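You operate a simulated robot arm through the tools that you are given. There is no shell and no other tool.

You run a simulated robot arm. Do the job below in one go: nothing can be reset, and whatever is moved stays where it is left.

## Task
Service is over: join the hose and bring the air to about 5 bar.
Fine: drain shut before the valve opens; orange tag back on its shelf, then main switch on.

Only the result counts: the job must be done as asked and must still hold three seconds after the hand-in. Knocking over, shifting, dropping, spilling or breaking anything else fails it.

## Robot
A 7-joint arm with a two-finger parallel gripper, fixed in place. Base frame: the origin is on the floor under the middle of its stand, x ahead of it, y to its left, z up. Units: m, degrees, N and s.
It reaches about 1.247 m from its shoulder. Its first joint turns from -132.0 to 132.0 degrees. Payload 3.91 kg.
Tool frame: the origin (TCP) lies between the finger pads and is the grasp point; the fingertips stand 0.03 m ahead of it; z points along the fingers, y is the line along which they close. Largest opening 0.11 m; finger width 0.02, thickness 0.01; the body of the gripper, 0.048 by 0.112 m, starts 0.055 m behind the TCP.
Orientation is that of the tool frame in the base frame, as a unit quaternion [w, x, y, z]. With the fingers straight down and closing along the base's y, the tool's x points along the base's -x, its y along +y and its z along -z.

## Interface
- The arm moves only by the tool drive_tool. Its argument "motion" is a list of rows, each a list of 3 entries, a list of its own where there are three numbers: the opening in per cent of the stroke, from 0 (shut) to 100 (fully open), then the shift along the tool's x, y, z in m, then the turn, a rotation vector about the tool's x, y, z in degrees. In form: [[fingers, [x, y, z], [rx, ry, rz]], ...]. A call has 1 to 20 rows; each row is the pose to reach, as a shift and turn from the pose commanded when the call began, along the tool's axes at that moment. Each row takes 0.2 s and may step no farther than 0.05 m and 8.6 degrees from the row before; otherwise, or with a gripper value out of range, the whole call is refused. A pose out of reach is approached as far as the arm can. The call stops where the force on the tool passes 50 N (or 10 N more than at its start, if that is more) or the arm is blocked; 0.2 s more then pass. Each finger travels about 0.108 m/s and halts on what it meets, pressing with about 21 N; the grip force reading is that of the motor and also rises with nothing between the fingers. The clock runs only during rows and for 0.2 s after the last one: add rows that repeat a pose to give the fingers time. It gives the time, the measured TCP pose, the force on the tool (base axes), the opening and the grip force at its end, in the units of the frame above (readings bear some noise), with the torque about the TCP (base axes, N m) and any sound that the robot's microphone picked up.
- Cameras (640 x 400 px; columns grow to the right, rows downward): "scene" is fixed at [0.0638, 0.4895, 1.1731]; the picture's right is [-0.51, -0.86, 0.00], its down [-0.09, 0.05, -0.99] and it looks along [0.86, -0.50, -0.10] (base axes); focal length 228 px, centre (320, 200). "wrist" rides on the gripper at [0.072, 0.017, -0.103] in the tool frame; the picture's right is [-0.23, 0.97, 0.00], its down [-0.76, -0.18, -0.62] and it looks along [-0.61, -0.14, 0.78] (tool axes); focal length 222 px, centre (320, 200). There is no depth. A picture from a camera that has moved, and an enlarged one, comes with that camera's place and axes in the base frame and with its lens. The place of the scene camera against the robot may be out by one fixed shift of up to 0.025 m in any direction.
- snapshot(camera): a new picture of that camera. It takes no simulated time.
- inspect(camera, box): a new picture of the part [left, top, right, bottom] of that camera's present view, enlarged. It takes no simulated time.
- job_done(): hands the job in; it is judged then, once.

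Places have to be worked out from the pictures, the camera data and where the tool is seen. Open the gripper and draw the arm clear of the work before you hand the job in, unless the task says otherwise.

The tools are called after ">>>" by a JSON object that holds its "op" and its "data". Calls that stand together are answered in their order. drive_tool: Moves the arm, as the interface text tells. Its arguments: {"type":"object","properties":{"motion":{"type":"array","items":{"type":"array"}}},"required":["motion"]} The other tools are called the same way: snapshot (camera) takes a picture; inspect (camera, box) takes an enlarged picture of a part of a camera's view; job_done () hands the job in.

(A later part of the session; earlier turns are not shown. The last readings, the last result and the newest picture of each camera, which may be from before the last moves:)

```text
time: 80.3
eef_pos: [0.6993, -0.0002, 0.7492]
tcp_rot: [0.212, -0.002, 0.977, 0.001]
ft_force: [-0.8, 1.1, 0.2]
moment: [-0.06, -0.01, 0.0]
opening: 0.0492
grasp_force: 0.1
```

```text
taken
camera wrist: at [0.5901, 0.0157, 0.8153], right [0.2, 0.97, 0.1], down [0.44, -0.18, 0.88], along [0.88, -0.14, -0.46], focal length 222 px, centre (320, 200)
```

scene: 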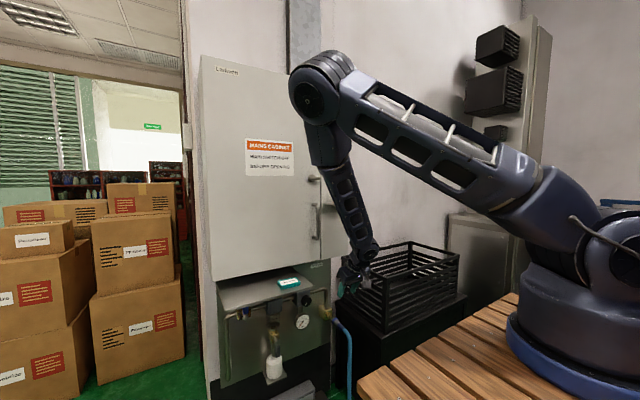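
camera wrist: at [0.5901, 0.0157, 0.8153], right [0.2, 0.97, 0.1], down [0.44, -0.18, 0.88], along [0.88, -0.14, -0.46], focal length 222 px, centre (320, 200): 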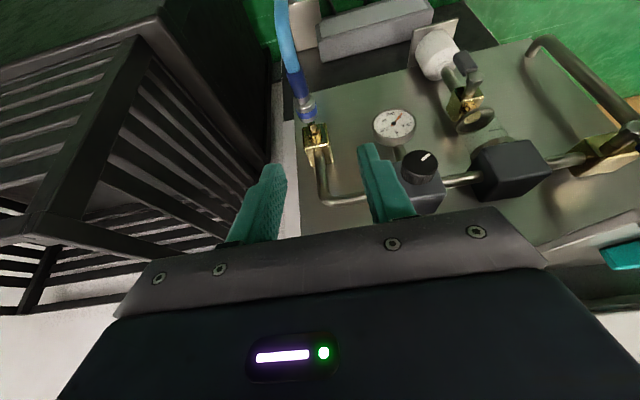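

Much better posture (elbow up). I'll continue to the pre-grasp point and then straight down onto the collar.

>>> {"op": "drive_tool", "data": {"motion": [[45, [0.0016, -0.0082, 0.0326], [0, 0, 0]], [45, [0.0033, -0.0163, 0.0651], [0, 0, 0]], [45, [0.0049, -0.0245, 0.0977], [0, 0, 0]], [45, [0.0049, -0.0245, 0.1277], [0, 0, 0]], [45, [0.0049, -0.0245, 0.1577], [0, 0, 0]], [45, [0.0049, -0.0245, 0.1577], [0, 0, 0]]]}}

>>> {"op": "snapshot", "data": {"camera": "wrist"}}

>>> {"op": "snapshot", "data": {"camera": "scene"}}

```text
time: 81.7
eef_pos: [0.7612, -0.0235, 0.6043]
tcp_rot: [0.212, -0.002, 0.977, 0.002]
ft_force: [-0.1, -0.2, 0.4]
moment: [0.02, 0.01, -0.01]
opening: 0.0495
grasp_force: 0.1
```

```text
taken
camera wrist: at [0.6514, -0.0071, 0.6681], right [0.2, 0.97, 0.1], down [0.44, -0.18, 0.88], along [0.88, -0.14, -0.46], focal length 222 px, centre (320, 200)
```

wrist: 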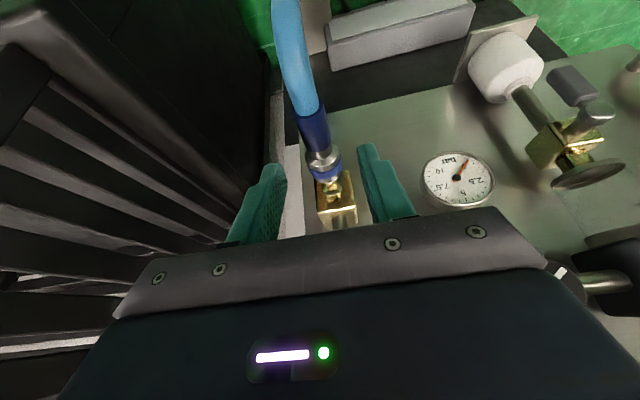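

```text
taken
```

scene: 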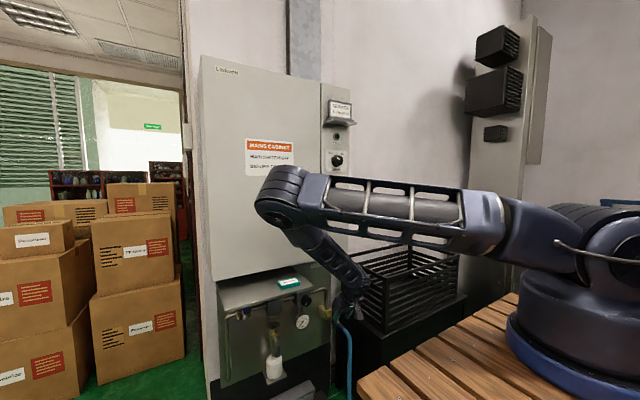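

Good view of the collar and nipple. Zooming in before the last 6 cm.

>>> {"op": "inspect", "data": {"camera": "wrist", "box": [270, 80, 390, 240]}}

>>> {"op": "inspect", "data": {"camera": "wrist", "box": [290, 120, 370, 230]}}

```text
2.50 times, centred on (330, 160) of wrist
camera zoom: at [0.6514, -0.0071, 0.6681], right [0.2, 0.97, 0.1], down [0.44, -0.18, 0.88], along [0.88, -0.14, -0.46], focal length 555 px, centre (295, 300)
```

zoom: 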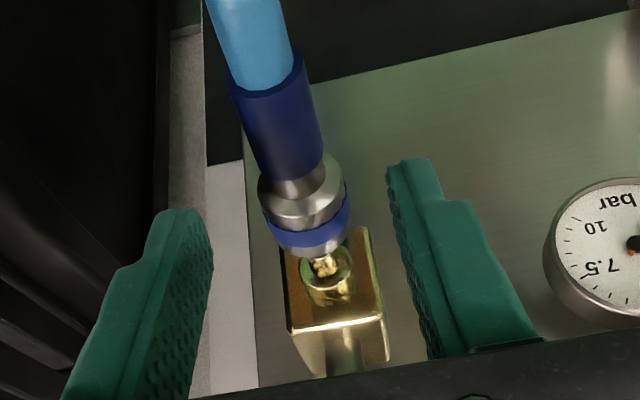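

```text
3.64 times, centred on (330, 175) of wrist
camera zoom: at [0.6514, -0.0071, 0.6681], right [0.2, 0.97, 0.1], down [0.44, -0.18, 0.88], along [0.88, -0.14, -0.46], focal length 808 px, centre (284, 291)
```

zoom: 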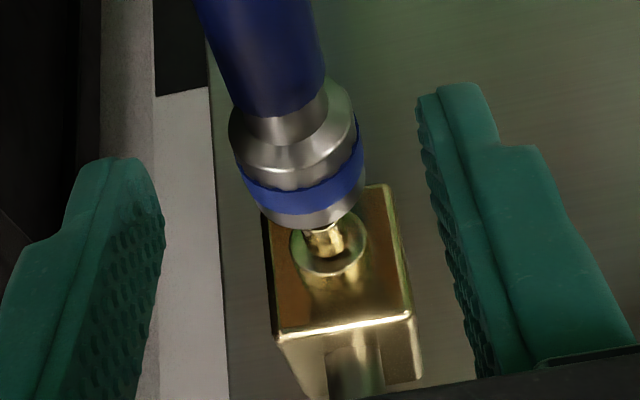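

Measured along the axis: flange ≈0.80, collar front ≈0.834, nipple flange face ≈0.86 — so only ~2.6–3 cm of travel is needed, with axis at y≈−0.026. I'll go down onto the collar again and grip it, better centred this time.

>>> {"op": "drive_tool", "data": {"motion": [[45, [0, -0.001, 0.02], [0, 0, 0]], [45, [0, -0.002, 0.04], [0, 0, 0]], [45, [-0.001, -0.0025, 0.061], [0, 0, 0]], [45, [-0.001, -0.0025, 0.061], [0, 0, 0]]]}}

>>> {"op": "inspect", "data": {"camera": "wrist", "box": [230, 100, 430, 240]}}

```text
time: 82.7
eef_pos: [0.7787, -0.013, 0.5638]
tcp_rot: [0.211, -0.002, 0.977, 0.001]
ft_force: [-0.8, -11.4, 4.1]
moment: [-0.3, -0.05, -0.23]
opening: 0.0547
grasp_force: 5.2
out of reach, approached as far as the arm can: row 2, 3, 4
```

```text
2.86 times, centred on (330, 170) of wrist
camera zoom: at [0.6699, 0.0039, 0.6279], right [0.2, 0.97, 0.09], down [0.44, -0.18, 0.88], along [0.88, -0.14, -0.46], focal length 635 px, centre (291, 286)
```

zoom: 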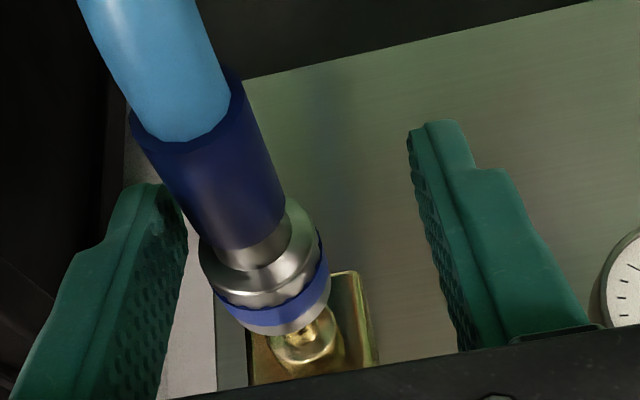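

Same reach limit with zero roll even at the steeper pitch; the −30° roll had reached further. I'll back off and combine both: steep pitch with −30° roll.

>>> {"op": "drive_tool", "data": {"motion": [[45, [0, -0.005, -0.02], [0, 0, 0]], [45, [0, 0.0, -0.05], [0, 0, 0]], [45, [0, 0.01, -0.07], [0, 0, 0]]]}}

>>> {"op": "drive_tool", "data": {"motion": [[45, [0, 0.004, 0], [6.83, 0, -3.1]], [45, [0, 0.008, 0], [13.7, 0, -6.2]], [45, [0, 0.012, 0], [20.5, 0, -9.3]], [45, [0, 0.016, 0], [27.3, 0, -12.4]], [45, [0, 0.016, 0], [27.3, 0, -12.4]]]}}

>>> {"op": "snapshot", "data": {"camera": "wrist"}}

>>> {"op": "snapshot", "data": {"camera": "scene"}}

```text
time: 83.5
eef_pos: [0.7496, -0.0015, 0.6267]
tcp_rot: [0.212, -0.003, 0.977, 0.001]
ft_force: [0.1, 0.9, 0.9]
moment: [0.0, 0.0, 0.02]
opening: 0.0495
grasp_force: 0.0
```

```text
time: 84.7
eef_pos: [0.75, 0.0139, 0.6259]
tcp_rot: [0.205, -0.056, 0.944, -0.252]
ft_force: [1.0, -0.7, 0.3]
moment: [-0.01, -0.02, 0.0]
opening: 0.0492
grasp_force: 0.1
```

```text
taken
camera wrist: at [0.641, 0.0599, 0.6745], right [0.2, 0.89, -0.41], down [0.43, 0.29, 0.85], along [0.88, -0.35, -0.33], focal length 222 px, centre (320, 200)
```

wrist: 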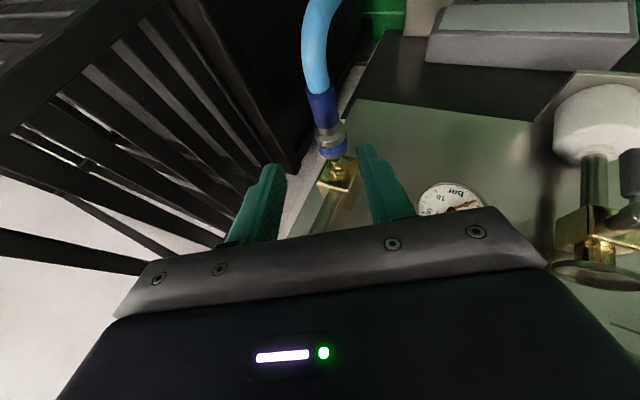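

```text
taken
```

scene: 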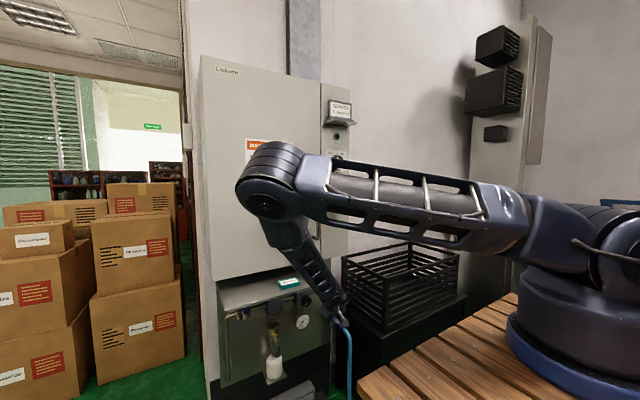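

Posture looks fine. Approaching the collar again with this combined tilt (target (0.795, −0.026, 0.549)).

>>> {"op": "drive_tool", "data": {"motion": [[45, [-0.002, 0.002, 0.03], [0, 0, 0]], [45, [-0.004, 0.003, 0.055], [0, 0, 0]], [45, [-0.0049, 0.0036, 0.08], [0, 0, 0]], [45, [-0.0049, 0.0036, 0.0975], [0, 0, 0]], [45, [-0.0049, 0.0036, 0.0975], [0, 0, 0]]]}}

>>> {"op": "inspect", "data": {"camera": "wrist", "box": [220, 100, 440, 240]}}

>>> {"op": "snapshot", "data": {"camera": "scene"}}

```text
time: 85.9
eef_pos: [0.7799, -0.031, 0.5534]
tcp_rot: [0.2, -0.055, 0.944, -0.256]
ft_force: [-0.1, 0.0, 0.0]
moment: [-0.02, -0.02, -0.03]
opening: 0.0493
grasp_force: 0.2
```

```text
2.86 times, centred on (330, 170) of wrist
camera zoom: at [0.6705, 0.0167, 0.6013], right [0.21, 0.89, -0.41], down [0.44, 0.29, 0.85], along [0.87, -0.36, -0.33], focal length 635 px, centre (291, 286)
```

zoom: 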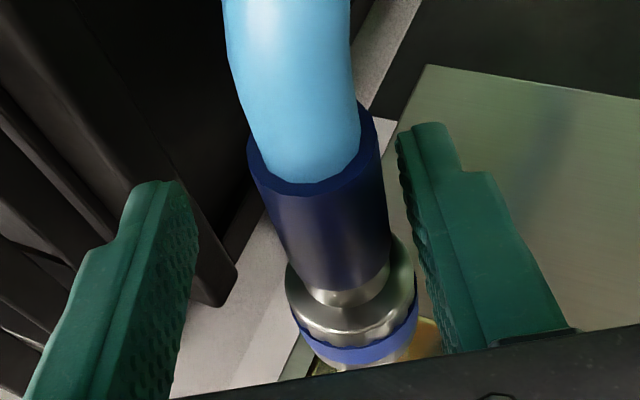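

```text
taken
```

scene: 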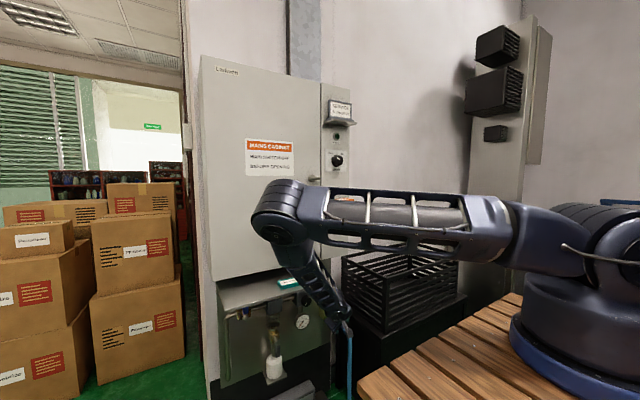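

The arm settles at x≈0.780 here – shallower pitch evidently gives more forward reach. I'll back off and try a shallower pitch (~35–40° down) with the same roll.

>>> {"op": "drive_tool", "data": {"motion": [[45, [0, 0, -0.03], [0, 0, 0]], [45, [0, 0, -0.06], [0, 0, 0]], [45, [0, 0, -0.09], [0, 0, 0]], [45, [0.02, 0, -0.11], [0, 0, 0]]]}}

>>> {"op": "drive_tool", "data": {"motion": [[45, [0, 0, -0.005], [0, -7, 0]], [45, [0, 0, -0.01], [0, -14, 0]], [45, [0, 0, -0.015], [0, -21, 0]], [45, [0, 0, -0.02], [0, -27, 0]], [45, [0, 0, -0.02], [0, -27, 0]]]}}

>>> {"op": "snapshot", "data": {"camera": "wrist"}}

>>> {"op": "snapshot", "data": {"camera": "scene"}}

```text
time: 86.9
eef_pos: [0.7321, 0.0211, 0.6314]
tcp_rot: [0.207, -0.057, 0.944, -0.25]
ft_force: [0.2, -0.1, -0.4]
moment: [-0.03, -0.02, 0.04]
opening: 0.0494
grasp_force: 0.1
```

```text
time: 88.1
eef_pos: [0.7223, 0.028, 0.6463]
tcp_rot: [0.42, -0.114, 0.87, -0.232]
ft_force: [0.3, -0.7, 0.8]
moment: [-0.01, 0.03, -0.01]
opening: 0.0493
grasp_force: 0.0
```

```text
taken
camera wrist: at [0.5962, 0.0462, 0.6444], right [0.14, 0.93, -0.33], down [-0.01, 0.34, 0.94], along [0.99, -0.12, 0.06], focal length 222 px, centre (320, 200)
```

wrist: 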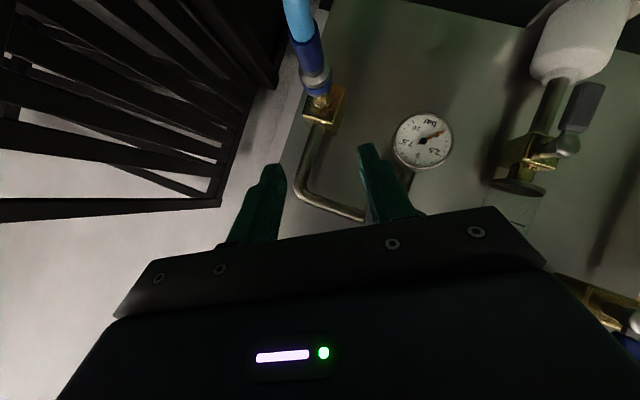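

```text
taken
```

scene: 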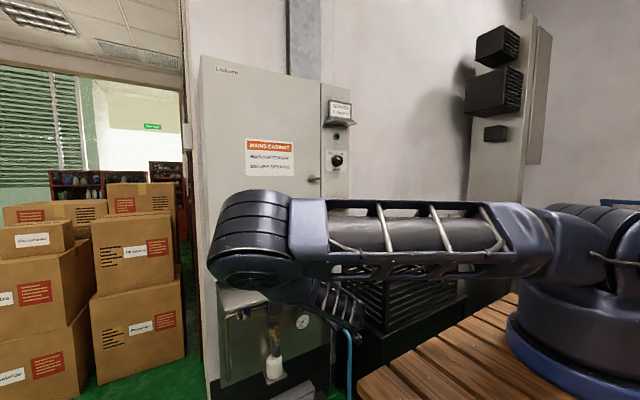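

Shallower tilt is fine. Approaching the collar along this direction: first align, then advance.

>>> {"op": "drive_tool", "data": {"motion": [[45, [0.0225, 0.001, 0.02], [0, 0, 0]], [45, [0.0447, 0.0014, 0.045], [0, 0, 0]], [45, [0.0447, 0.0014, 0.075], [0, 0, 0]], [45, [0.0447, 0.0014, 0.1], [0, 0, 0]], [45, [0.0447, 0.0014, 0.1223], [0, 0, 0]], [45, [0.0447, 0.0014, 0.1223], [0, 0, 0]]]}}

>>> {"op": "inspect", "data": {"camera": "wrist", "box": [220, 80, 440, 240]}}

>>> {"op": "snapshot", "data": {"camera": "scene"}}

```text
time: 89.5
eef_pos: [0.7871, -0.0169, 0.5614]
tcp_rot: [0.42, -0.114, 0.87, -0.232]
ft_force: [-0.3, 0.7, -0.5]
moment: [-0.04, -0.01, -0.03]
opening: 0.0498
grasp_force: 0.1
out of reach, approached as far as the arm can: row 5, 6
```

```text
2.50 times, centred on (330, 160) of wrist
camera zoom: at [0.6605, 0.0014, 0.5606], right [0.14, 0.93, -0.33], down [-0.01, 0.34, 0.94], along [0.99, -0.12, 0.06], focal length 555 px, centre (295, 300)
```

zoom: 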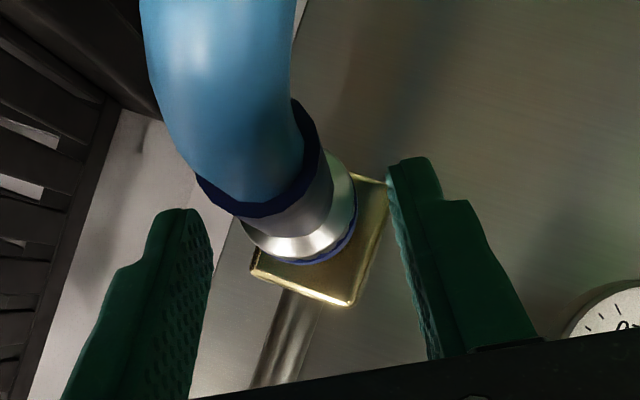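

```text
taken
```

scene: 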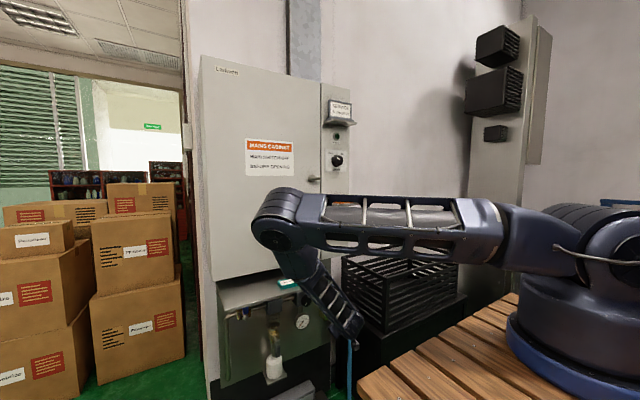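

Thinking it over: despite earlier sideways pushes of 20–40 N the coupler never budged, and the hose/sleeve stayed fixed while the collar slid ~3 cm to a firm stop – so the collar runs on a guide, and the first push probably did reach its end before I pulled it back. I'll return to the first working tilt (−30° roll, 48° pitch) and slide it home, then leave it there.

>>> {"op": "drive_tool", "data": {"motion": [[45, [0, 0, -0.03], [0, 0, 0]], [45, [0, 0, -0.06], [0, 0, 0]], [45, [0, 0, -0.07], [0, 5, 0]], [45, [0, 0, -0.07], [0, 10, 0]], [45, [0, 0, -0.07], [0, 15, 0]], [45, [0, 0, -0.07], [0, 15, 0]]]}}

```text
time: 90.9
eef_pos: [0.7314, 0.005, 0.5986]
tcp_rot: [0.301, -0.083, 0.918, -0.245]
ft_force: [0.2, 0.1, -0.7]
moment: [0.0, 0.01, 0.01]
opening: 0.0494
grasp_force: 0.1
```

Slight pitch trim back to the earlier angle, then approach.

>>> {"op": "drive_tool", "data": {"motion": [[45, [0, 0, 0], [0, -5.4, 0]], [45, [0, 0, 0], [0, -5.4, 0]]]}}

>>> {"op": "drive_tool", "data": {"motion": [[45, [0.002, -0.0005, 0.025], [0, 0, 0]], [45, [0.004, -0.0011, 0.05], [0, 0, 0]], [45, [0.004, -0.0011, 0.0727], [0, 0, 0]], [45, [0.004, -0.0011, 0.0727], [0, 0, 0]]]}}

>>> {"op": "inspect", "data": {"camera": "wrist", "box": [220, 100, 440, 240]}}

```text
time: 91.5
eef_pos: [0.7316, 0.006, 0.5987]
tcp_rot: [0.345, -0.095, 0.902, -0.24]
ft_force: [0.3, 0.4, -0.1]
moment: [-0.03, 0.0, -0.03]
opening: 0.0497
grasp_force: 0.0
```

```text
time: 92.5
eef_pos: [0.7793, -0.0247, 0.5506]
tcp_rot: [0.344, -0.094, 0.903, -0.241]
ft_force: [-0.6, -0.1, -0.2]
moment: [0.0, 0.02, 0.01]
opening: 0.0495
grasp_force: 0.1
```

```text
2.86 times, centred on (330, 170) of wrist
camera zoom: at [0.6545, 0.0037, 0.5667], right [0.17, 0.92, -0.35], down [0.15, 0.33, 0.93], along [0.97, -0.21, -0.08], focal length 635 px, centre (291, 286)
```

zoom: 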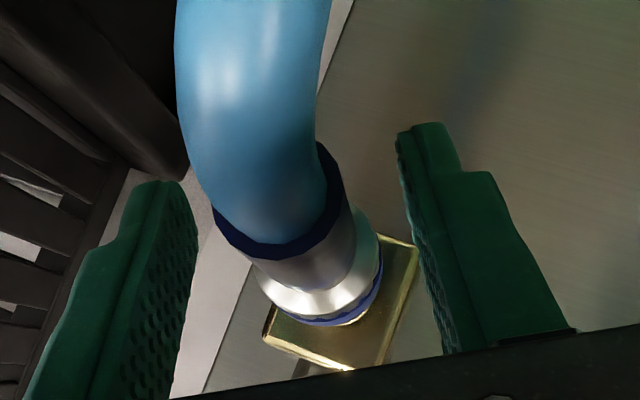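

In position. Closing on the collar and pushing forward in steps.

>>> {"op": "drive_tool", "data": {"motion": [[25, [0, 0, 0], [0, 0, 0]], [0, [0, 0, 0], [0, 0, 0]], [0, [0, 0, 0], [0, 0, 0]]]}}

>>> {"op": "drive_tool", "data": {"motion": [[0, [-0.0037, 0, 0.0034], [0, 0, 0]], [0, [-0.0074, 0, 0.0067], [0, 0, 0]], [0, [-0.0112, 0, 0.0101], [0, 0, 0]], [0, [-0.0149, 0, 0.0134], [0, 0, 0]], [0, [-0.0186, 0, 0.0168], [0, 0, 0]]]}}

>>> {"op": "inspect", "data": {"camera": "wrist", "box": [220, 100, 440, 240]}}

```text
time: 93.3
eef_pos: [0.7777, -0.0229, 0.5484]
tcp_rot: [0.345, -0.096, 0.902, -0.239]
ft_force: [-1.1, 21.3, -19.3]
moment: [0.27, 0.12, 0.53]
opening: 0.0303
grasp_force: 45.2
```

```text
time: 94.5
eef_pos: [0.8023, -0.0227, 0.5493]
tcp_rot: [0.344, -0.095, 0.903, -0.24]
ft_force: [-3.1, 30.3, -35.8]
moment: [0.1, 0.3, 0.99]
opening: 0.03
grasp_force: 44.6
```

```text
2.86 times, centred on (330, 170) of wrist
camera zoom: at [0.6786, 0.0055, 0.5662], right [0.16, 0.92, -0.35], down [0.15, 0.33, 0.93], along [0.97, -0.21, -0.09], focal length 635 px, centre (291, 286)
```

zoom: 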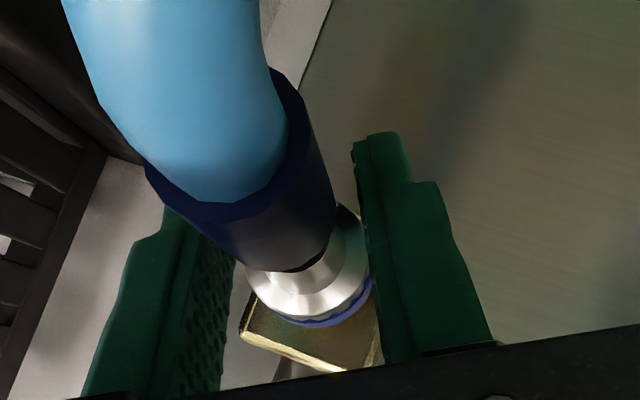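

The lateral load shows the coupler axis is ~3 mm toward +y/−z of my command; I'll relieve that and push the remaining distance.

>>> {"op": "drive_tool", "data": {"motion": [[0, [0, 0.002, 0], [0, 0, 0]], [0, [0, 0.0035, 0], [0, 0, 0]]]}}

>>> {"op": "drive_tool", "data": {"motion": [[0, [-0.0022, 0, 0.002], [0, 0, 0]], [0, [-0.0045, 0, 0.004], [0, 0, 0]], [0, [-0.0067, 0, 0.006], [0, 0, 0]], [0, [-0.0089, 0, 0.008], [0, 0, 0]]]}}

>>> {"op": "inspect", "data": {"camera": "wrist", "box": [220, 100, 440, 240]}}

```text
time: 95.1
eef_pos: [0.8013, -0.0229, 0.5486]
tcp_rot: [0.345, -0.093, 0.902, -0.242]
ft_force: [-3.7, 9.1, -19.5]
moment: [-0.22, 0.77, 0.19]
opening: 0.0299
grasp_force: 45.2
```

```text
time: 96.0
eef_pos: [0.8069, -0.0219, 0.5494]
tcp_rot: [0.341, -0.094, 0.903, -0.242]
ft_force: [-0.7, 0.1, 1.4]
moment: [-0.03, -0.01, -0.09]
opening: 0.0303
grasp_force: 45.0
out of reach, approached as far as the arm can: row 3, 4
stopped in row 4: the force on the tool passed its limit at 52 N (the readings are from after the stop); the commanded pose is now the measured one
```

```text
2.86 times, centred on (330, 170) of wrist
camera zoom: at [0.6838, 0.0067, 0.567], right [0.17, 0.92, -0.36], down [0.16, 0.33, 0.93], along [0.97, -0.21, -0.09], focal length 635 px, centre (291, 286)
```

zoom: 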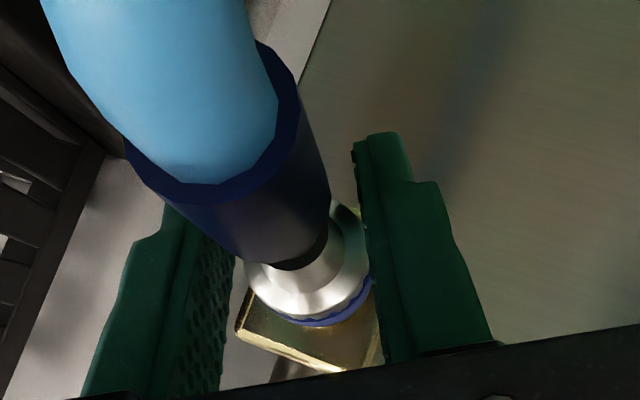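

Stopped again at x≈0.807 (collar displaced ~29 mm). I'll open the fingers and back away to see whether it is seated and stays there.

>>> {"op": "drive_tool", "data": {"motion": [[25, [0, 0, 0], [0, 0, 0]], [45, [0, 0, 0], [0, 0, 0]], [45, [0, 0, -0.03], [0, 0, 0]], [45, [0, 0, -0.06], [0, 0, 0]], [45, [0, 0, -0.09], [0, 0, 0]]]}}

>>> {"op": "snapshot", "data": {"camera": "wrist"}}

>>> {"op": "inspect", "data": {"camera": "wrist", "box": [270, 60, 390, 190]}}

>>> {"op": "inspect", "data": {"camera": "scene", "box": [290, 270, 390, 350]}}

```text
time: 97.2
eef_pos: [0.7476, 0.0094, 0.6072]
tcp_rot: [0.34, -0.094, 0.904, -0.243]
ft_force: [-0.4, -0.3, -1.2]
moment: [0.01, -0.02, -0.02]
opening: 0.0496
grasp_force: 0.0
```

```text
taken
camera wrist: at [0.6247, 0.04, 0.6257], right [0.17, 0.92, -0.36], down [0.16, 0.33, 0.93], along [0.97, -0.21, -0.09], focal length 222 px, centre (320, 200)
```

wrist: 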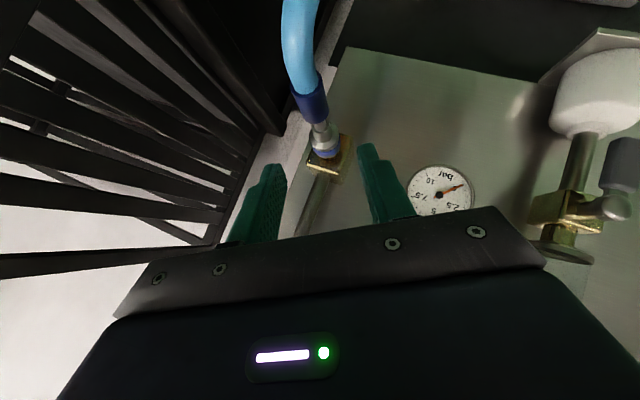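

```text
3.08 times, centred on (330, 125) of wrist
camera zoom: at [0.6247, 0.04, 0.6257], right [0.17, 0.92, -0.36], down [0.16, 0.33, 0.93], along [0.97, -0.21, -0.09], focal length 684 px, centre (289, 431)
```

zoom: 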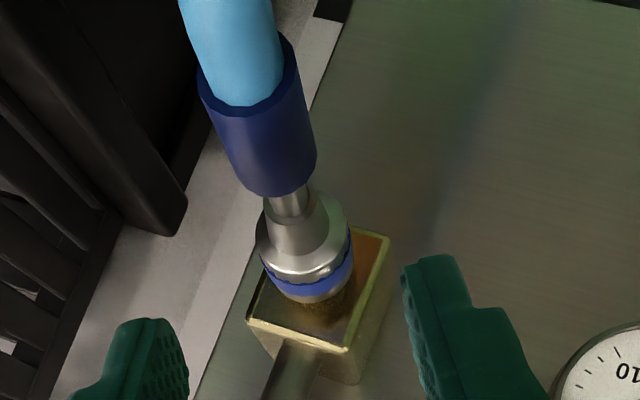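

```text
5.00 times, centred on (340, 310) of scene
camera zoom: at [0.0638, 0.4895, 1.1731], right [-0.51, -0.86, 0.0], down [-0.09, 0.05, -0.99], along [0.86, -0.5, -0.1], focal length 1141 px, centre (220, -350)
```

zoom: 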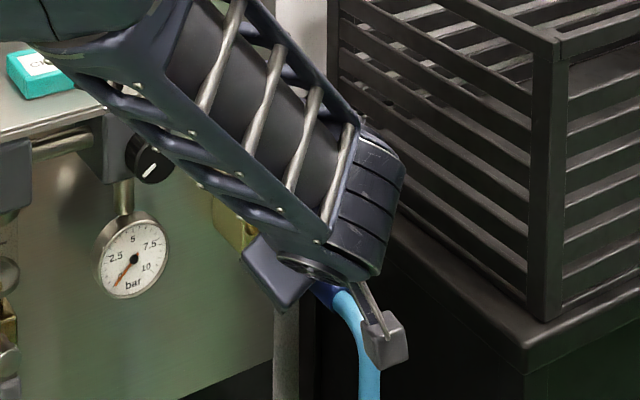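

The collar now stays forward, with its inner stem visible behind – the joint slides on a guide as I thought. I'll zoom in to check whether any gap remains at the nipple.

>>> {"op": "inspect", "data": {"camera": "wrist", "box": [300, 110, 360, 180]}}

>>> {"op": "inspect", "data": {"camera": "wrist", "box": [290, 90, 370, 190]}}

```text
5.71 times, centred on (330, 145) of wrist
camera zoom: at [0.6247, 0.04, 0.6257], right [0.17, 0.92, -0.36], down [0.16, 0.33, 0.93], along [0.97, -0.21, -0.09], focal length 1269 px, centre (263, 514)
```

zoom: 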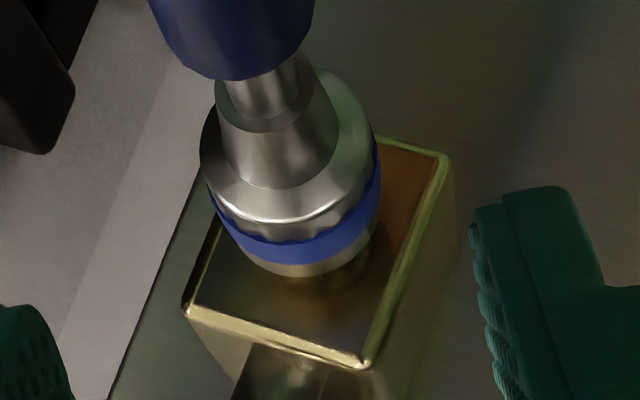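

```text
4.00 times, centred on (330, 140) of wrist
camera zoom: at [0.6247, 0.04, 0.6257], right [0.17, 0.92, -0.36], down [0.16, 0.33, 0.93], along [0.97, -0.21, -0.09], focal length 888 px, centre (280, 440)
```

zoom: 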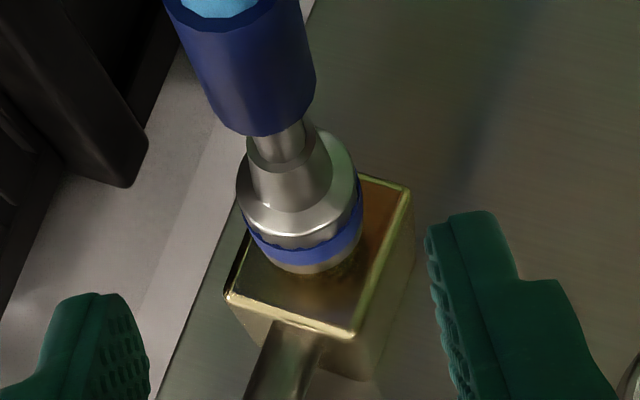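

The collar end is close to the block but I can't tell if a few mm remain, since the arm's own reach limit coincided with the stop. I'll get a side view from the left to measure the gap.

>>> {"op": "drive_tool", "data": {"motion": [[45, [-0.0056, 0.0222, -0.0184], [4.56, 4.02, 5.22]], [45, [-0.0113, 0.0444, -0.0368], [9.12, 8.04, 10.44]], [45, [-0.0169, 0.0667, -0.0552], [13.7, 12.1, 15.7]], [45, [-0.0226, 0.0889, -0.0736], [18.2, 16.1, 20.9]], [45, [-0.0282, 0.1111, -0.092], [22.8, 20.1, 26.1]]]}}

>>> {"op": "snapshot", "data": {"camera": "wrist"}}

```text
time: 98.4
eef_pos: [0.7078, 0.1521, 0.6283]
tcp_rot: [0.237, 0.223, 0.881, -0.345]
ft_force: [-0.5, -0.7, -0.3]
moment: [0.03, -0.01, 0.02]
opening: 0.0494
grasp_force: 0.1
```

```text
taken
camera wrist: at [0.632, 0.2535, 0.6458], right [0.72, 0.59, -0.36], down [0.34, 0.15, 0.93], along [0.61, -0.79, -0.09], focal length 222 px, centre (320, 200)
```

wrist: 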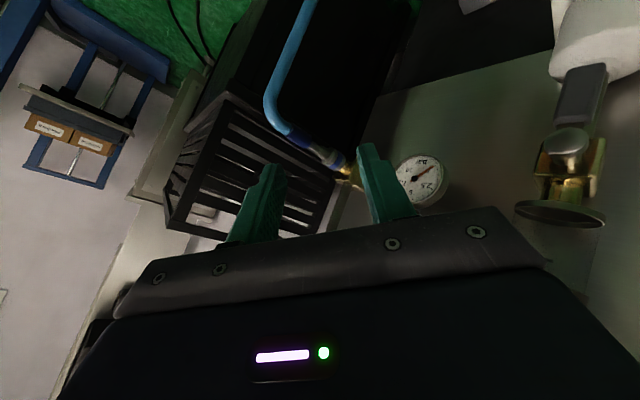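

The nipple is partly behind a finger. I'll zoom, then shift the view slightly.

>>> {"op": "inspect", "data": {"camera": "wrist", "box": [280, 110, 400, 200]}}

>>> {"op": "drive_tool", "data": {"motion": [[100, [0, 0, 0], [0, 0, 0]], [100, [0.01, 0, -0.02], [0, 4, -5]], [100, [0.01, 0, -0.02], [0, 8, -8]]]}}

>>> {"op": "snapshot", "data": {"camera": "wrist"}}

```text
4.44 times, centred on (340, 155) of wrist
camera zoom: at [0.632, 0.2535, 0.6458], right [0.72, 0.59, -0.36], down [0.34, 0.15, 0.93], along [0.61, -0.79, -0.09], focal length 987 px, centre (231, 400)
```

zoom: 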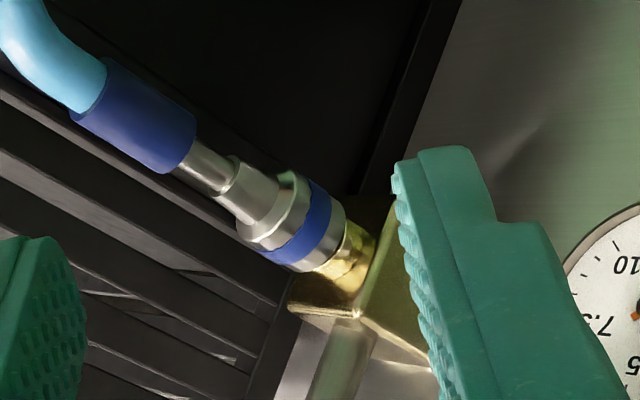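

```text
time: 99.2
eef_pos: [0.6943, 0.167, 0.6343]
tcp_rot: [0.149, 0.182, 0.909, -0.343]
ft_force: [0.2, 0.1, 0.5]
moment: [0.0, -0.01, -0.04]
opening: 0.1103
grasp_force: 0.0
```

```text
taken
camera wrist: at [0.6214, 0.267, 0.6712], right [0.63, 0.63, -0.46], down [0.51, 0.12, 0.85], along [0.59, -0.77, -0.24], focal length 222 px, centre (320, 200)
```

wrist: 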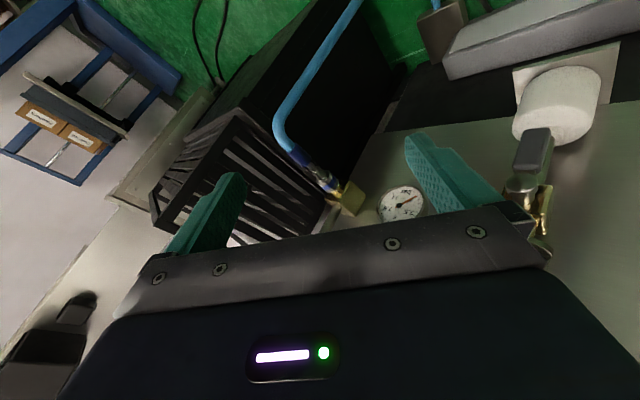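

>>> {"op": "inspect", "data": {"camera": "wrist", "box": [270, 130, 380, 230]}}

>>> {"op": "inspect", "data": {"camera": "wrist", "box": [300, 155, 370, 220]}}

```text
4.00 times, centred on (325, 180) of wrist
camera zoom: at [0.6214, 0.267, 0.6712], right [0.63, 0.63, -0.46], down [0.51, 0.12, 0.85], along [0.59, -0.77, -0.24], focal length 888 px, centre (300, 280)
```

zoom: 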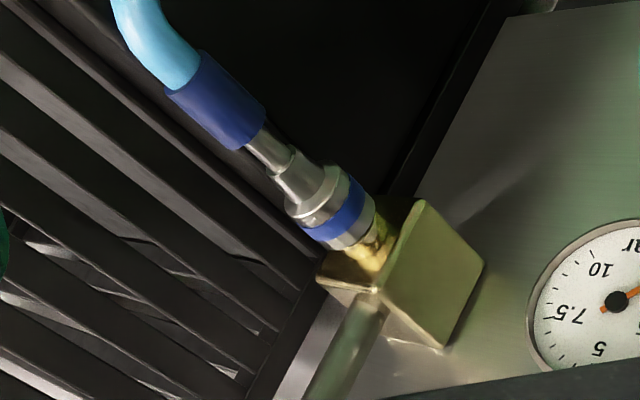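

```text
6.15 times, centred on (335, 188) of wrist
camera zoom: at [0.6214, 0.267, 0.6712], right [0.63, 0.63, -0.46], down [0.51, 0.12, 0.85], along [0.59, -0.77, -0.24], focal length 1367 px, centre (228, 277)
```

zoom: 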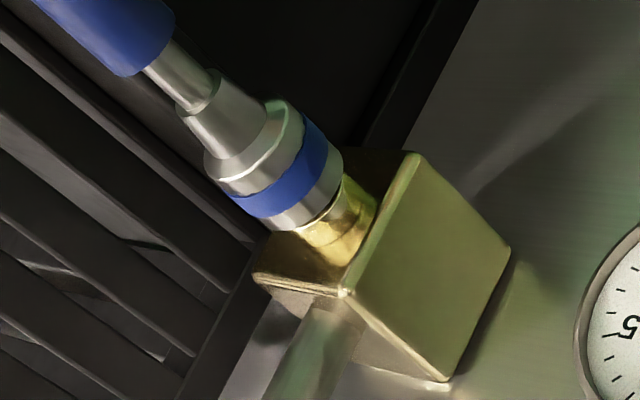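

From the side I see the collar end at the nipple's thick base with only a tiny gap; I'm not sure it's fully home (no click heard). I'll return and try pushing further, this time holding the collar with just the fingertips so the wrist doesn't have to go as low.

>>> {"op": "drive_tool", "data": {"motion": [[60, [-0.0145, -0.0143, 0.0268], [-3.94, -5.98, -3.94]], [50, [-0.029, -0.0286, 0.0536], [-7.88, -11.96, -7.88]], [45, [-0.0436, -0.043, 0.0805], [-11.8, -17.9, -11.8]], [45, [-0.0581, -0.0573, 0.1073], [-15.8, -23.9, -15.8]], [45, [-0.0726, -0.0716, 0.1341], [-19.7, -29.9, -19.7]], [45, [-0.0726, -0.0716, 0.1341], [-19.7, -29.9, -19.7]]]}}

>>> {"op": "snapshot", "data": {"camera": "wrist"}}

```text
time: 100.6
eef_pos: [0.7472, 0.0105, 0.6084]
tcp_rot: [0.347, -0.095, 0.902, -0.24]
ft_force: [0.0, 0.2, -0.6]
moment: [-0.01, 0.01, -0.01]
opening: 0.0498
grasp_force: 0.2
```

```text
taken
camera wrist: at [0.6236, 0.0389, 0.6251], right [0.17, 0.92, -0.35], down [0.15, 0.33, 0.93], along [0.98, -0.21, -0.08], focal length 222 px, centre (320, 200)
```

wrist: 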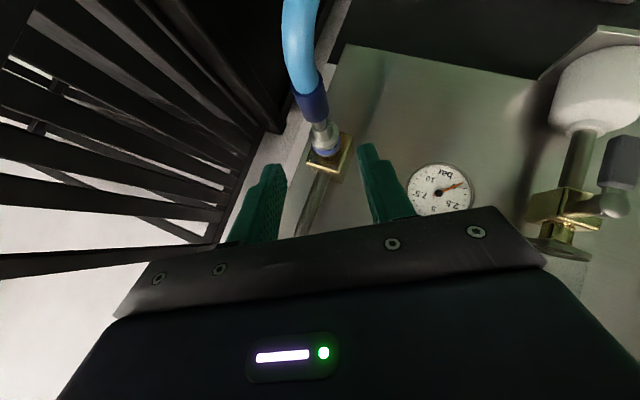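

Approach with fingertips toward the collar: target TCP (0.806, −0.016, 0.560).

>>> {"op": "drive_tool", "data": {"motion": [[45, [-0.002, 0.0003, 0.025], [0, 0, 0]], [45, [-0.004, 0.0007, 0.05], [0, 0, 0]], [45, [-0.0067, 0.0011, 0.0804], [0, 0, 0]], [45, [-0.0067, 0.0011, 0.0804], [0, 0, 0]]]}}

>>> {"op": "inspect", "data": {"camera": "wrist", "box": [220, 100, 440, 240]}}

```text
time: 101.6
eef_pos: [0.806, -0.0158, 0.56]
tcp_rot: [0.346, -0.094, 0.902, -0.241]
ft_force: [0.0, -0.3, 0.4]
moment: [0.0, -0.02, -0.01]
opening: 0.0493
grasp_force: 0.1
```

```text
2.86 times, centred on (330, 170) of wrist
camera zoom: at [0.6826, 0.0121, 0.5763], right [0.17, 0.92, -0.35], down [0.15, 0.33, 0.93], along [0.97, -0.21, -0.08], focal length 635 px, centre (291, 286)
```

zoom: 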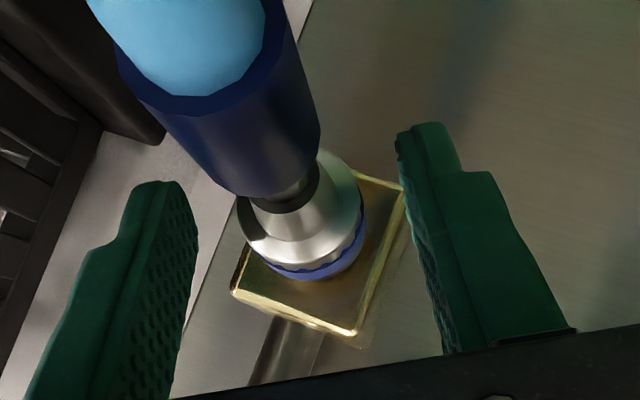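

Reached exactly, with the collar at the fingertips. Before gripping, I test that the arm can go 12 mm further forward here with the fingers open.

>>> {"op": "drive_tool", "data": {"motion": [[45, [-0.0045, 0, 0.004], [0, 0, 0]], [45, [-0.0089, 0, 0.008], [0, 0, 0]], [45, [-0.0119, 0, 0.0107], [0, 0, 0]], [45, [-0.0119, 0, 0.0107], [0, 0, 0]]]}}

```text
time: 102.6
eef_pos: [0.8225, -0.0167, 0.56]
tcp_rot: [0.347, -0.094, 0.902, -0.241]
ft_force: [-0.4, -0.1, 0.4]
moment: [0.02, 0.0, 0.02]
opening: 0.0499
grasp_force: 0.1
```

The arm reaches x=0.8225 here without trouble. Back to 0.804, grip the collar, then push forward.

>>> {"op": "drive_tool", "data": {"motion": [[45, [0.0067, 0, -0.006], [0, 0, 0]], [45, [0.0134, 0, -0.012], [0, 0, 0]], [25, [0.0134, 0, -0.012], [0, 0, 0]], [0, [0.0134, 0, -0.012], [0, 0, 0]], [0, [0.0134, 0, -0.012], [0, 0, 0]]]}}

>>> {"op": "inspect", "data": {"camera": "wrist", "box": [220, 100, 440, 240]}}

```text
time: 103.8
eef_pos: [0.8038, -0.0168, 0.5608]
tcp_rot: [0.345, -0.093, 0.902, -0.241]
ft_force: [-1.7, 5.2, -1.3]
moment: [0.01, -0.08, 0.28]
opening: 0.0305
grasp_force: 44.9
```

```text
2.86 times, centred on (330, 170) of wrist
camera zoom: at [0.6803, 0.0126, 0.5768], right [0.17, 0.92, -0.35], down [0.15, 0.33, 0.93], along [0.97, -0.21, -0.08], focal length 635 px, centre (291, 286)
```

zoom: 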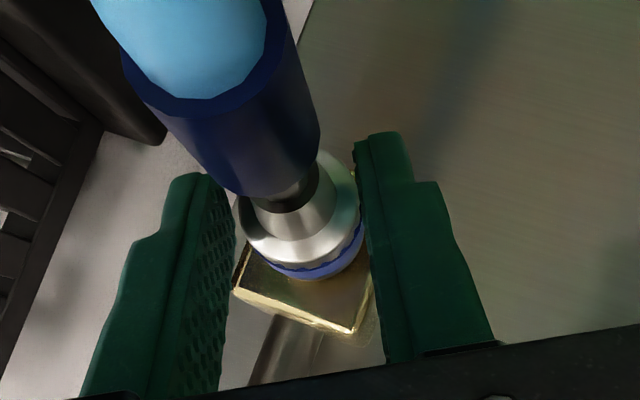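

Gripped on the flange. Pushing forward in 3 mm steps.

>>> {"op": "drive_tool", "data": {"motion": [[0, [-0.0022, 0, 0.002], [0, 0, 0]], [0, [-0.0045, 0, 0.004], [0, 0, 0]], [0, [-0.0067, 0, 0.006], [0, 0, 0]], [0, [-0.0089, 0, 0.008], [0, 0, 0]], [0, [-0.0112, 0, 0.01], [0, 0, 0]], [0, [-0.0134, 0, 0.012], [0, 0, 0]]]}}

>>> {"op": "inspect", "data": {"camera": "wrist", "box": [220, 100, 440, 240]}}

```text
time: 105.2
eef_pos: [0.8221, -0.0162, 0.5599]
tcp_rot: [0.346, -0.094, 0.902, -0.241]
ft_force: [-37.6, 11.9, -12.7]
moment: [0.14, 0.43, -0.45]
opening: 0.0304
grasp_force: 45.1
```

```text
2.86 times, centred on (330, 170) of wrist
camera zoom: at [0.6984, 0.0124, 0.5767], right [0.17, 0.92, -0.36], down [0.15, 0.33, 0.93], along [0.97, -0.21, -0.08], focal length 635 px, centre (291, 286)
```

zoom: 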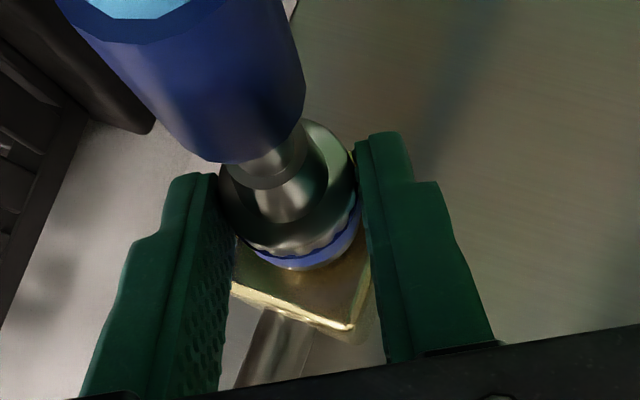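

Now there is 38 N of resistance – the collar is near its seat. I'll push a little more and listen for a click.

>>> {"op": "drive_tool", "data": {"motion": [[0, [-0.0015, 0, 0.0013], [0, 0, 0]], [0, [-0.003, 0, 0.0027], [0, 0, 0]], [0, [-0.003, 0, 0.0027], [0, 0, 0]]]}}

>>> {"op": "inspect", "data": {"camera": "wrist", "box": [220, 100, 440, 240]}}

```text
time: 106.0
eef_pos: [0.8268, -0.016, 0.56]
tcp_rot: [0.346, -0.094, 0.902, -0.241]
ft_force: [-36.9, 14.0, -5.7]
moment: [0.21, 0.35, -1.02]
opening: 0.0304
grasp_force: 45.2
```

```text
2.86 times, centred on (330, 170) of wrist
camera zoom: at [0.7026, 0.0126, 0.5769], right [0.17, 0.92, -0.35], down [0.15, 0.33, 0.93], along [0.97, -0.21, -0.08], focal length 635 px, centre (291, 286)
```

zoom: 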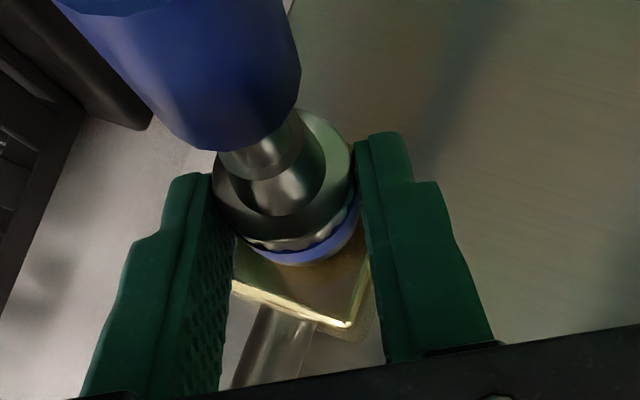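

The fingers now slip on the collar at a steady ~37 N, so the collar has hit its stop. I'll release and check from the side again.

>>> {"op": "drive_tool", "data": {"motion": [[25, [0, 0, 0], [0, 0, 0]], [45, [0, 0, 0], [0, 0, 0]], [45, [0.005, 0, -0.03], [0, 0, 0]], [45, [0.01, 0, -0.07], [0, 0, 0]], [45, [0.01, 0, -0.1], [0, 0, 0]]]}}

>>> {"op": "inspect", "data": {"camera": "wrist", "box": [280, 90, 380, 190]}}

```text
time: 107.2
eef_pos: [0.7502, 0.0162, 0.6205]
tcp_rot: [0.346, -0.094, 0.902, -0.241]
ft_force: [-0.3, -0.1, 0.9]
moment: [0.0, 0.0, 0.02]
opening: 0.0492
grasp_force: 0.0
```

```text
4.00 times, centred on (330, 140) of wrist
camera zoom: at [0.6274, 0.045, 0.6357], right [0.17, 0.92, -0.36], down [0.15, 0.33, 0.93], along [0.97, -0.21, -0.08], focal length 888 px, centre (280, 440)
```

zoom: 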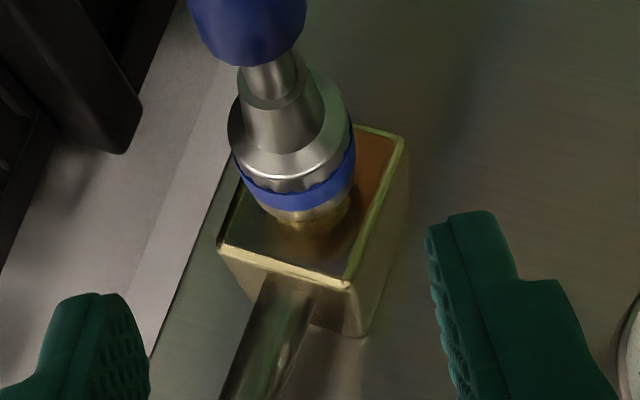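

>>> {"op": "drive_tool", "data": {"motion": [[60, [-0.0056, 0.0222, -0.0184], [4.56, 4.02, 5.22]], [80, [-0.0113, 0.0444, -0.0368], [9.12, 8.04, 10.44]], [100, [-0.0169, 0.0667, -0.0552], [13.7, 12.1, 15.7]], [100, [-0.0226, 0.0889, -0.0736], [18.2, 16.1, 20.9]], [100, [-0.0282, 0.1111, -0.092], [22.8, 20.1, 26.1]]]}}

>>> {"op": "drive_tool", "data": {"motion": [[100, [0.01, 0, -0.02], [0, 4, -5]], [100, [0.01, 0, -0.02], [0, 8, -8]]]}}

>>> {"op": "inspect", "data": {"camera": "wrist", "box": [300, 155, 370, 220]}}

>>> {"op": "inspect", "data": {"camera": "wrist", "box": [330, 170, 370, 210]}}

```text
time: 108.4
eef_pos: [0.7088, 0.1571, 0.6399]
tcp_rot: [0.243, 0.222, 0.881, -0.341]
ft_force: [0.0, 0.2, 0.2]
moment: [-0.03, -0.01, 0.03]
opening: 0.1098
grasp_force: 0.1
```

```text
time: 109.0
eef_pos: [0.6958, 0.1735, 0.6454]
tcp_rot: [0.155, 0.183, 0.909, -0.342]
ft_force: [-0.1, -0.4, -0.8]
moment: [0.02, 0.01, 0.0]
opening: 0.1101
grasp_force: 0.0
```

```text
6.15 times, centred on (335, 188) of wrist
camera zoom: at [0.6224, 0.2716, 0.6817], right [0.63, 0.63, -0.46], down [0.5, 0.13, 0.86], along [0.6, -0.77, -0.24], focal length 1367 px, centre (228, 277)
```

zoom: 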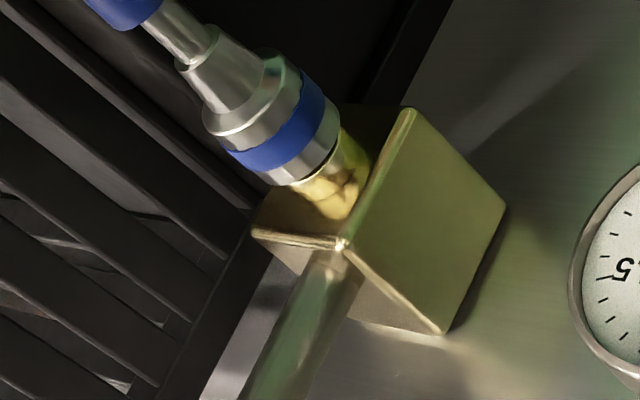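

```text
10.00 times, centred on (350, 190) of wrist
camera zoom: at [0.6224, 0.2716, 0.6817], right [0.63, 0.63, -0.46], down [0.5, 0.13, 0.86], along [0.6, -0.77, -0.24], focal length 2221 px, centre (20, 300)
```

zoom: 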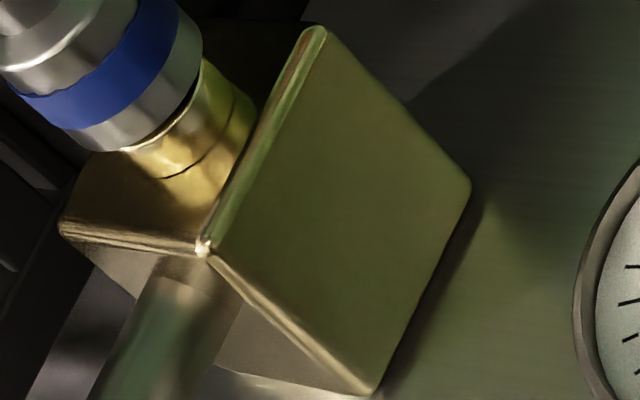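

The nipple's base is still partly visible. I want to know if the collar creeps back by itself, so I'll wait a second and compare the same view.

>>> {"op": "drive_tool", "data": {"motion": [[100, [0, 0, 0], [0, 0, 0]], [100, [0, 0, 0], [0, 0, 0]], [100, [0, 0, 0], [0, 0, 0]], [100, [0, 0, 0], [0, 0, 0]], [100, [0, 0, 0], [0, 0, 0]], [100, [0, 0, 0], [0, 0, 0]], [100, [0, 0, 0], [0, 0, 0]], [100, [0, 0, 0], [0, 0, 0]]]}}

>>> {"op": "inspect", "data": {"camera": "wrist", "box": [300, 155, 370, 220]}}

>>> {"op": "inspect", "data": {"camera": "wrist", "box": [280, 120, 370, 220]}}

```text
time: 110.8
eef_pos: [0.6959, 0.1731, 0.6473]
tcp_rot: [0.156, 0.183, 0.909, -0.341]
ft_force: [-0.4, -0.7, 0.2]
moment: [0.01, -0.04, 0.0]
opening: 0.11
grasp_force: 0.1
```

```text
6.15 times, centred on (335, 188) of wrist
camera zoom: at [0.6226, 0.2715, 0.6816], right [0.63, 0.63, -0.46], down [0.5, 0.13, 0.86], along [0.6, -0.77, -0.23], focal length 1367 px, centre (228, 277)
```

zoom: 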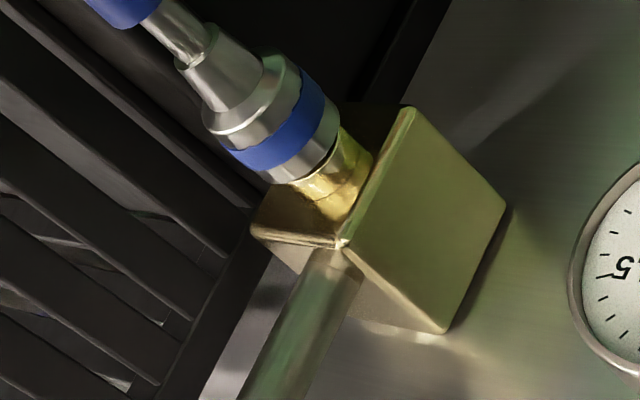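

```text
4.00 times, centred on (325, 170) of wrist
camera zoom: at [0.6226, 0.2715, 0.6816], right [0.63, 0.63, -0.46], down [0.5, 0.13, 0.86], along [0.6, -0.77, -0.23], focal length 888 px, centre (300, 320)
```

zoom: 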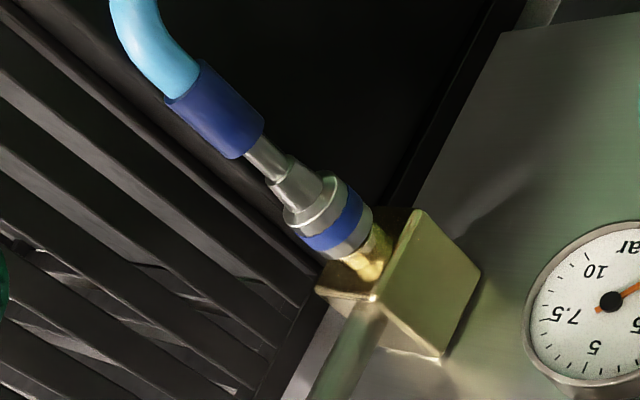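

Stable, no creep; collar flange now at x≈0.829 and its front ≈0.857, block face ≈0.865. To be certain it's fully home I'll push once more positively: fingers closed on the neck just behind the flange, so I'm not limited by friction.

>>> {"op": "drive_tool", "data": {"motion": [[80, [-0.0145, -0.0143, 0.0268], [-3.94, -5.98, -3.94]], [60, [-0.029, -0.0286, 0.0536], [-7.88, -11.96, -7.88]], [45, [-0.0436, -0.043, 0.0805], [-11.8, -17.9, -11.8]], [45, [-0.0581, -0.0573, 0.1073], [-15.8, -23.9, -15.8]], [45, [-0.0726, -0.0716, 0.1341], [-19.7, -29.9, -19.7]], [45, [-0.0726, -0.0716, 0.1341], [-19.7, -29.9, -19.7]]]}}

```text
time: 112.2
eef_pos: [0.7518, 0.0162, 0.6201]
tcp_rot: [0.352, -0.094, 0.9, -0.24]
ft_force: [0.2, 0.2, 0.3]
moment: [0.0, -0.01, 0.0]
opening: 0.0495
grasp_force: 0.0
```

>>> {"op": "drive_tool", "data": {"motion": [[45, [0.004, 0.0005, 0.027], [0, 0, 0]], [45, [0.008, 0.001, 0.054], [0, 0, 0]], [45, [0.0119, 0.0013, 0.0808], [0, 0, 0]], [45, [0.0119, 0.0013, 0.0808], [0, 0, 0]]]}}

>>> {"op": "inspect", "data": {"camera": "wrist", "box": [220, 80, 440, 240]}}

```text
time: 113.2
eef_pos: [0.799, -0.0162, 0.5622]
tcp_rot: [0.352, -0.094, 0.9, -0.24]
ft_force: [0.7, 0.5, 0.0]
moment: [-0.01, 0.0, 0.0]
opening: 0.0494
grasp_force: 0.1
```

```text
2.50 times, centred on (330, 160) of wrist
camera zoom: at [0.6742, 0.0117, 0.5754], right [0.17, 0.92, -0.35], down [0.14, 0.33, 0.93], along [0.98, -0.2, -0.07], focal length 555 px, centre (295, 300)
```

zoom: 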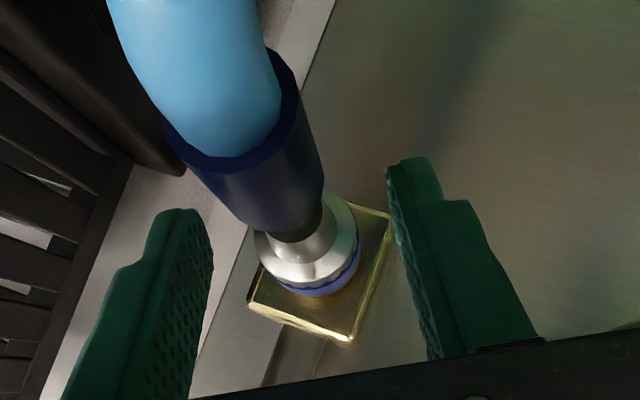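

I'll back up ~6 mm so the pads fall behind the flange, then close on the neck.

>>> {"op": "drive_tool", "data": {"motion": [[45, [0.0052, 0, -0.0047], [0, 0, 0]], [25, [0.0052, 0, -0.0047], [0, 0, 0]], [0, [0.0052, 0, -0.0047], [0, 0, 0]], [0, [0.0052, 0, -0.0047], [0, 0, 0]]]}}

>>> {"op": "inspect", "data": {"camera": "wrist", "box": [220, 80, 440, 240]}}

```text
time: 114.2
eef_pos: [0.7912, -0.0162, 0.56]
tcp_rot: [0.352, -0.094, 0.9, -0.24]
ft_force: [0.7, -0.3, 1.3]
moment: [0.01, 0.0, 0.0]
opening: 0.0004
grasp_force: 20.9
```

```text
2.50 times, centred on (330, 160) of wrist
camera zoom: at [0.6669, 0.0119, 0.5757], right [0.17, 0.92, -0.35], down [0.14, 0.33, 0.93], along [0.98, -0.2, -0.07], focal length 555 px, centre (295, 300)
```

zoom: 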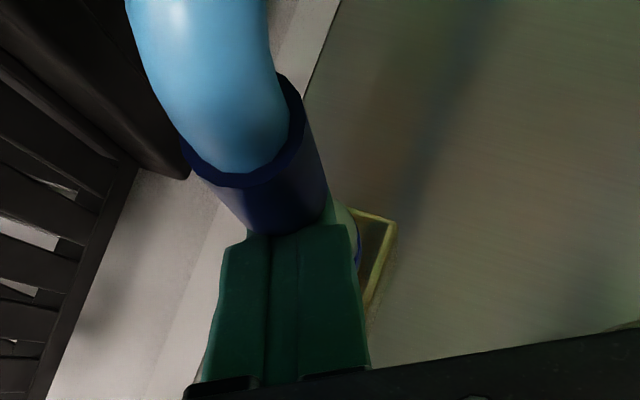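

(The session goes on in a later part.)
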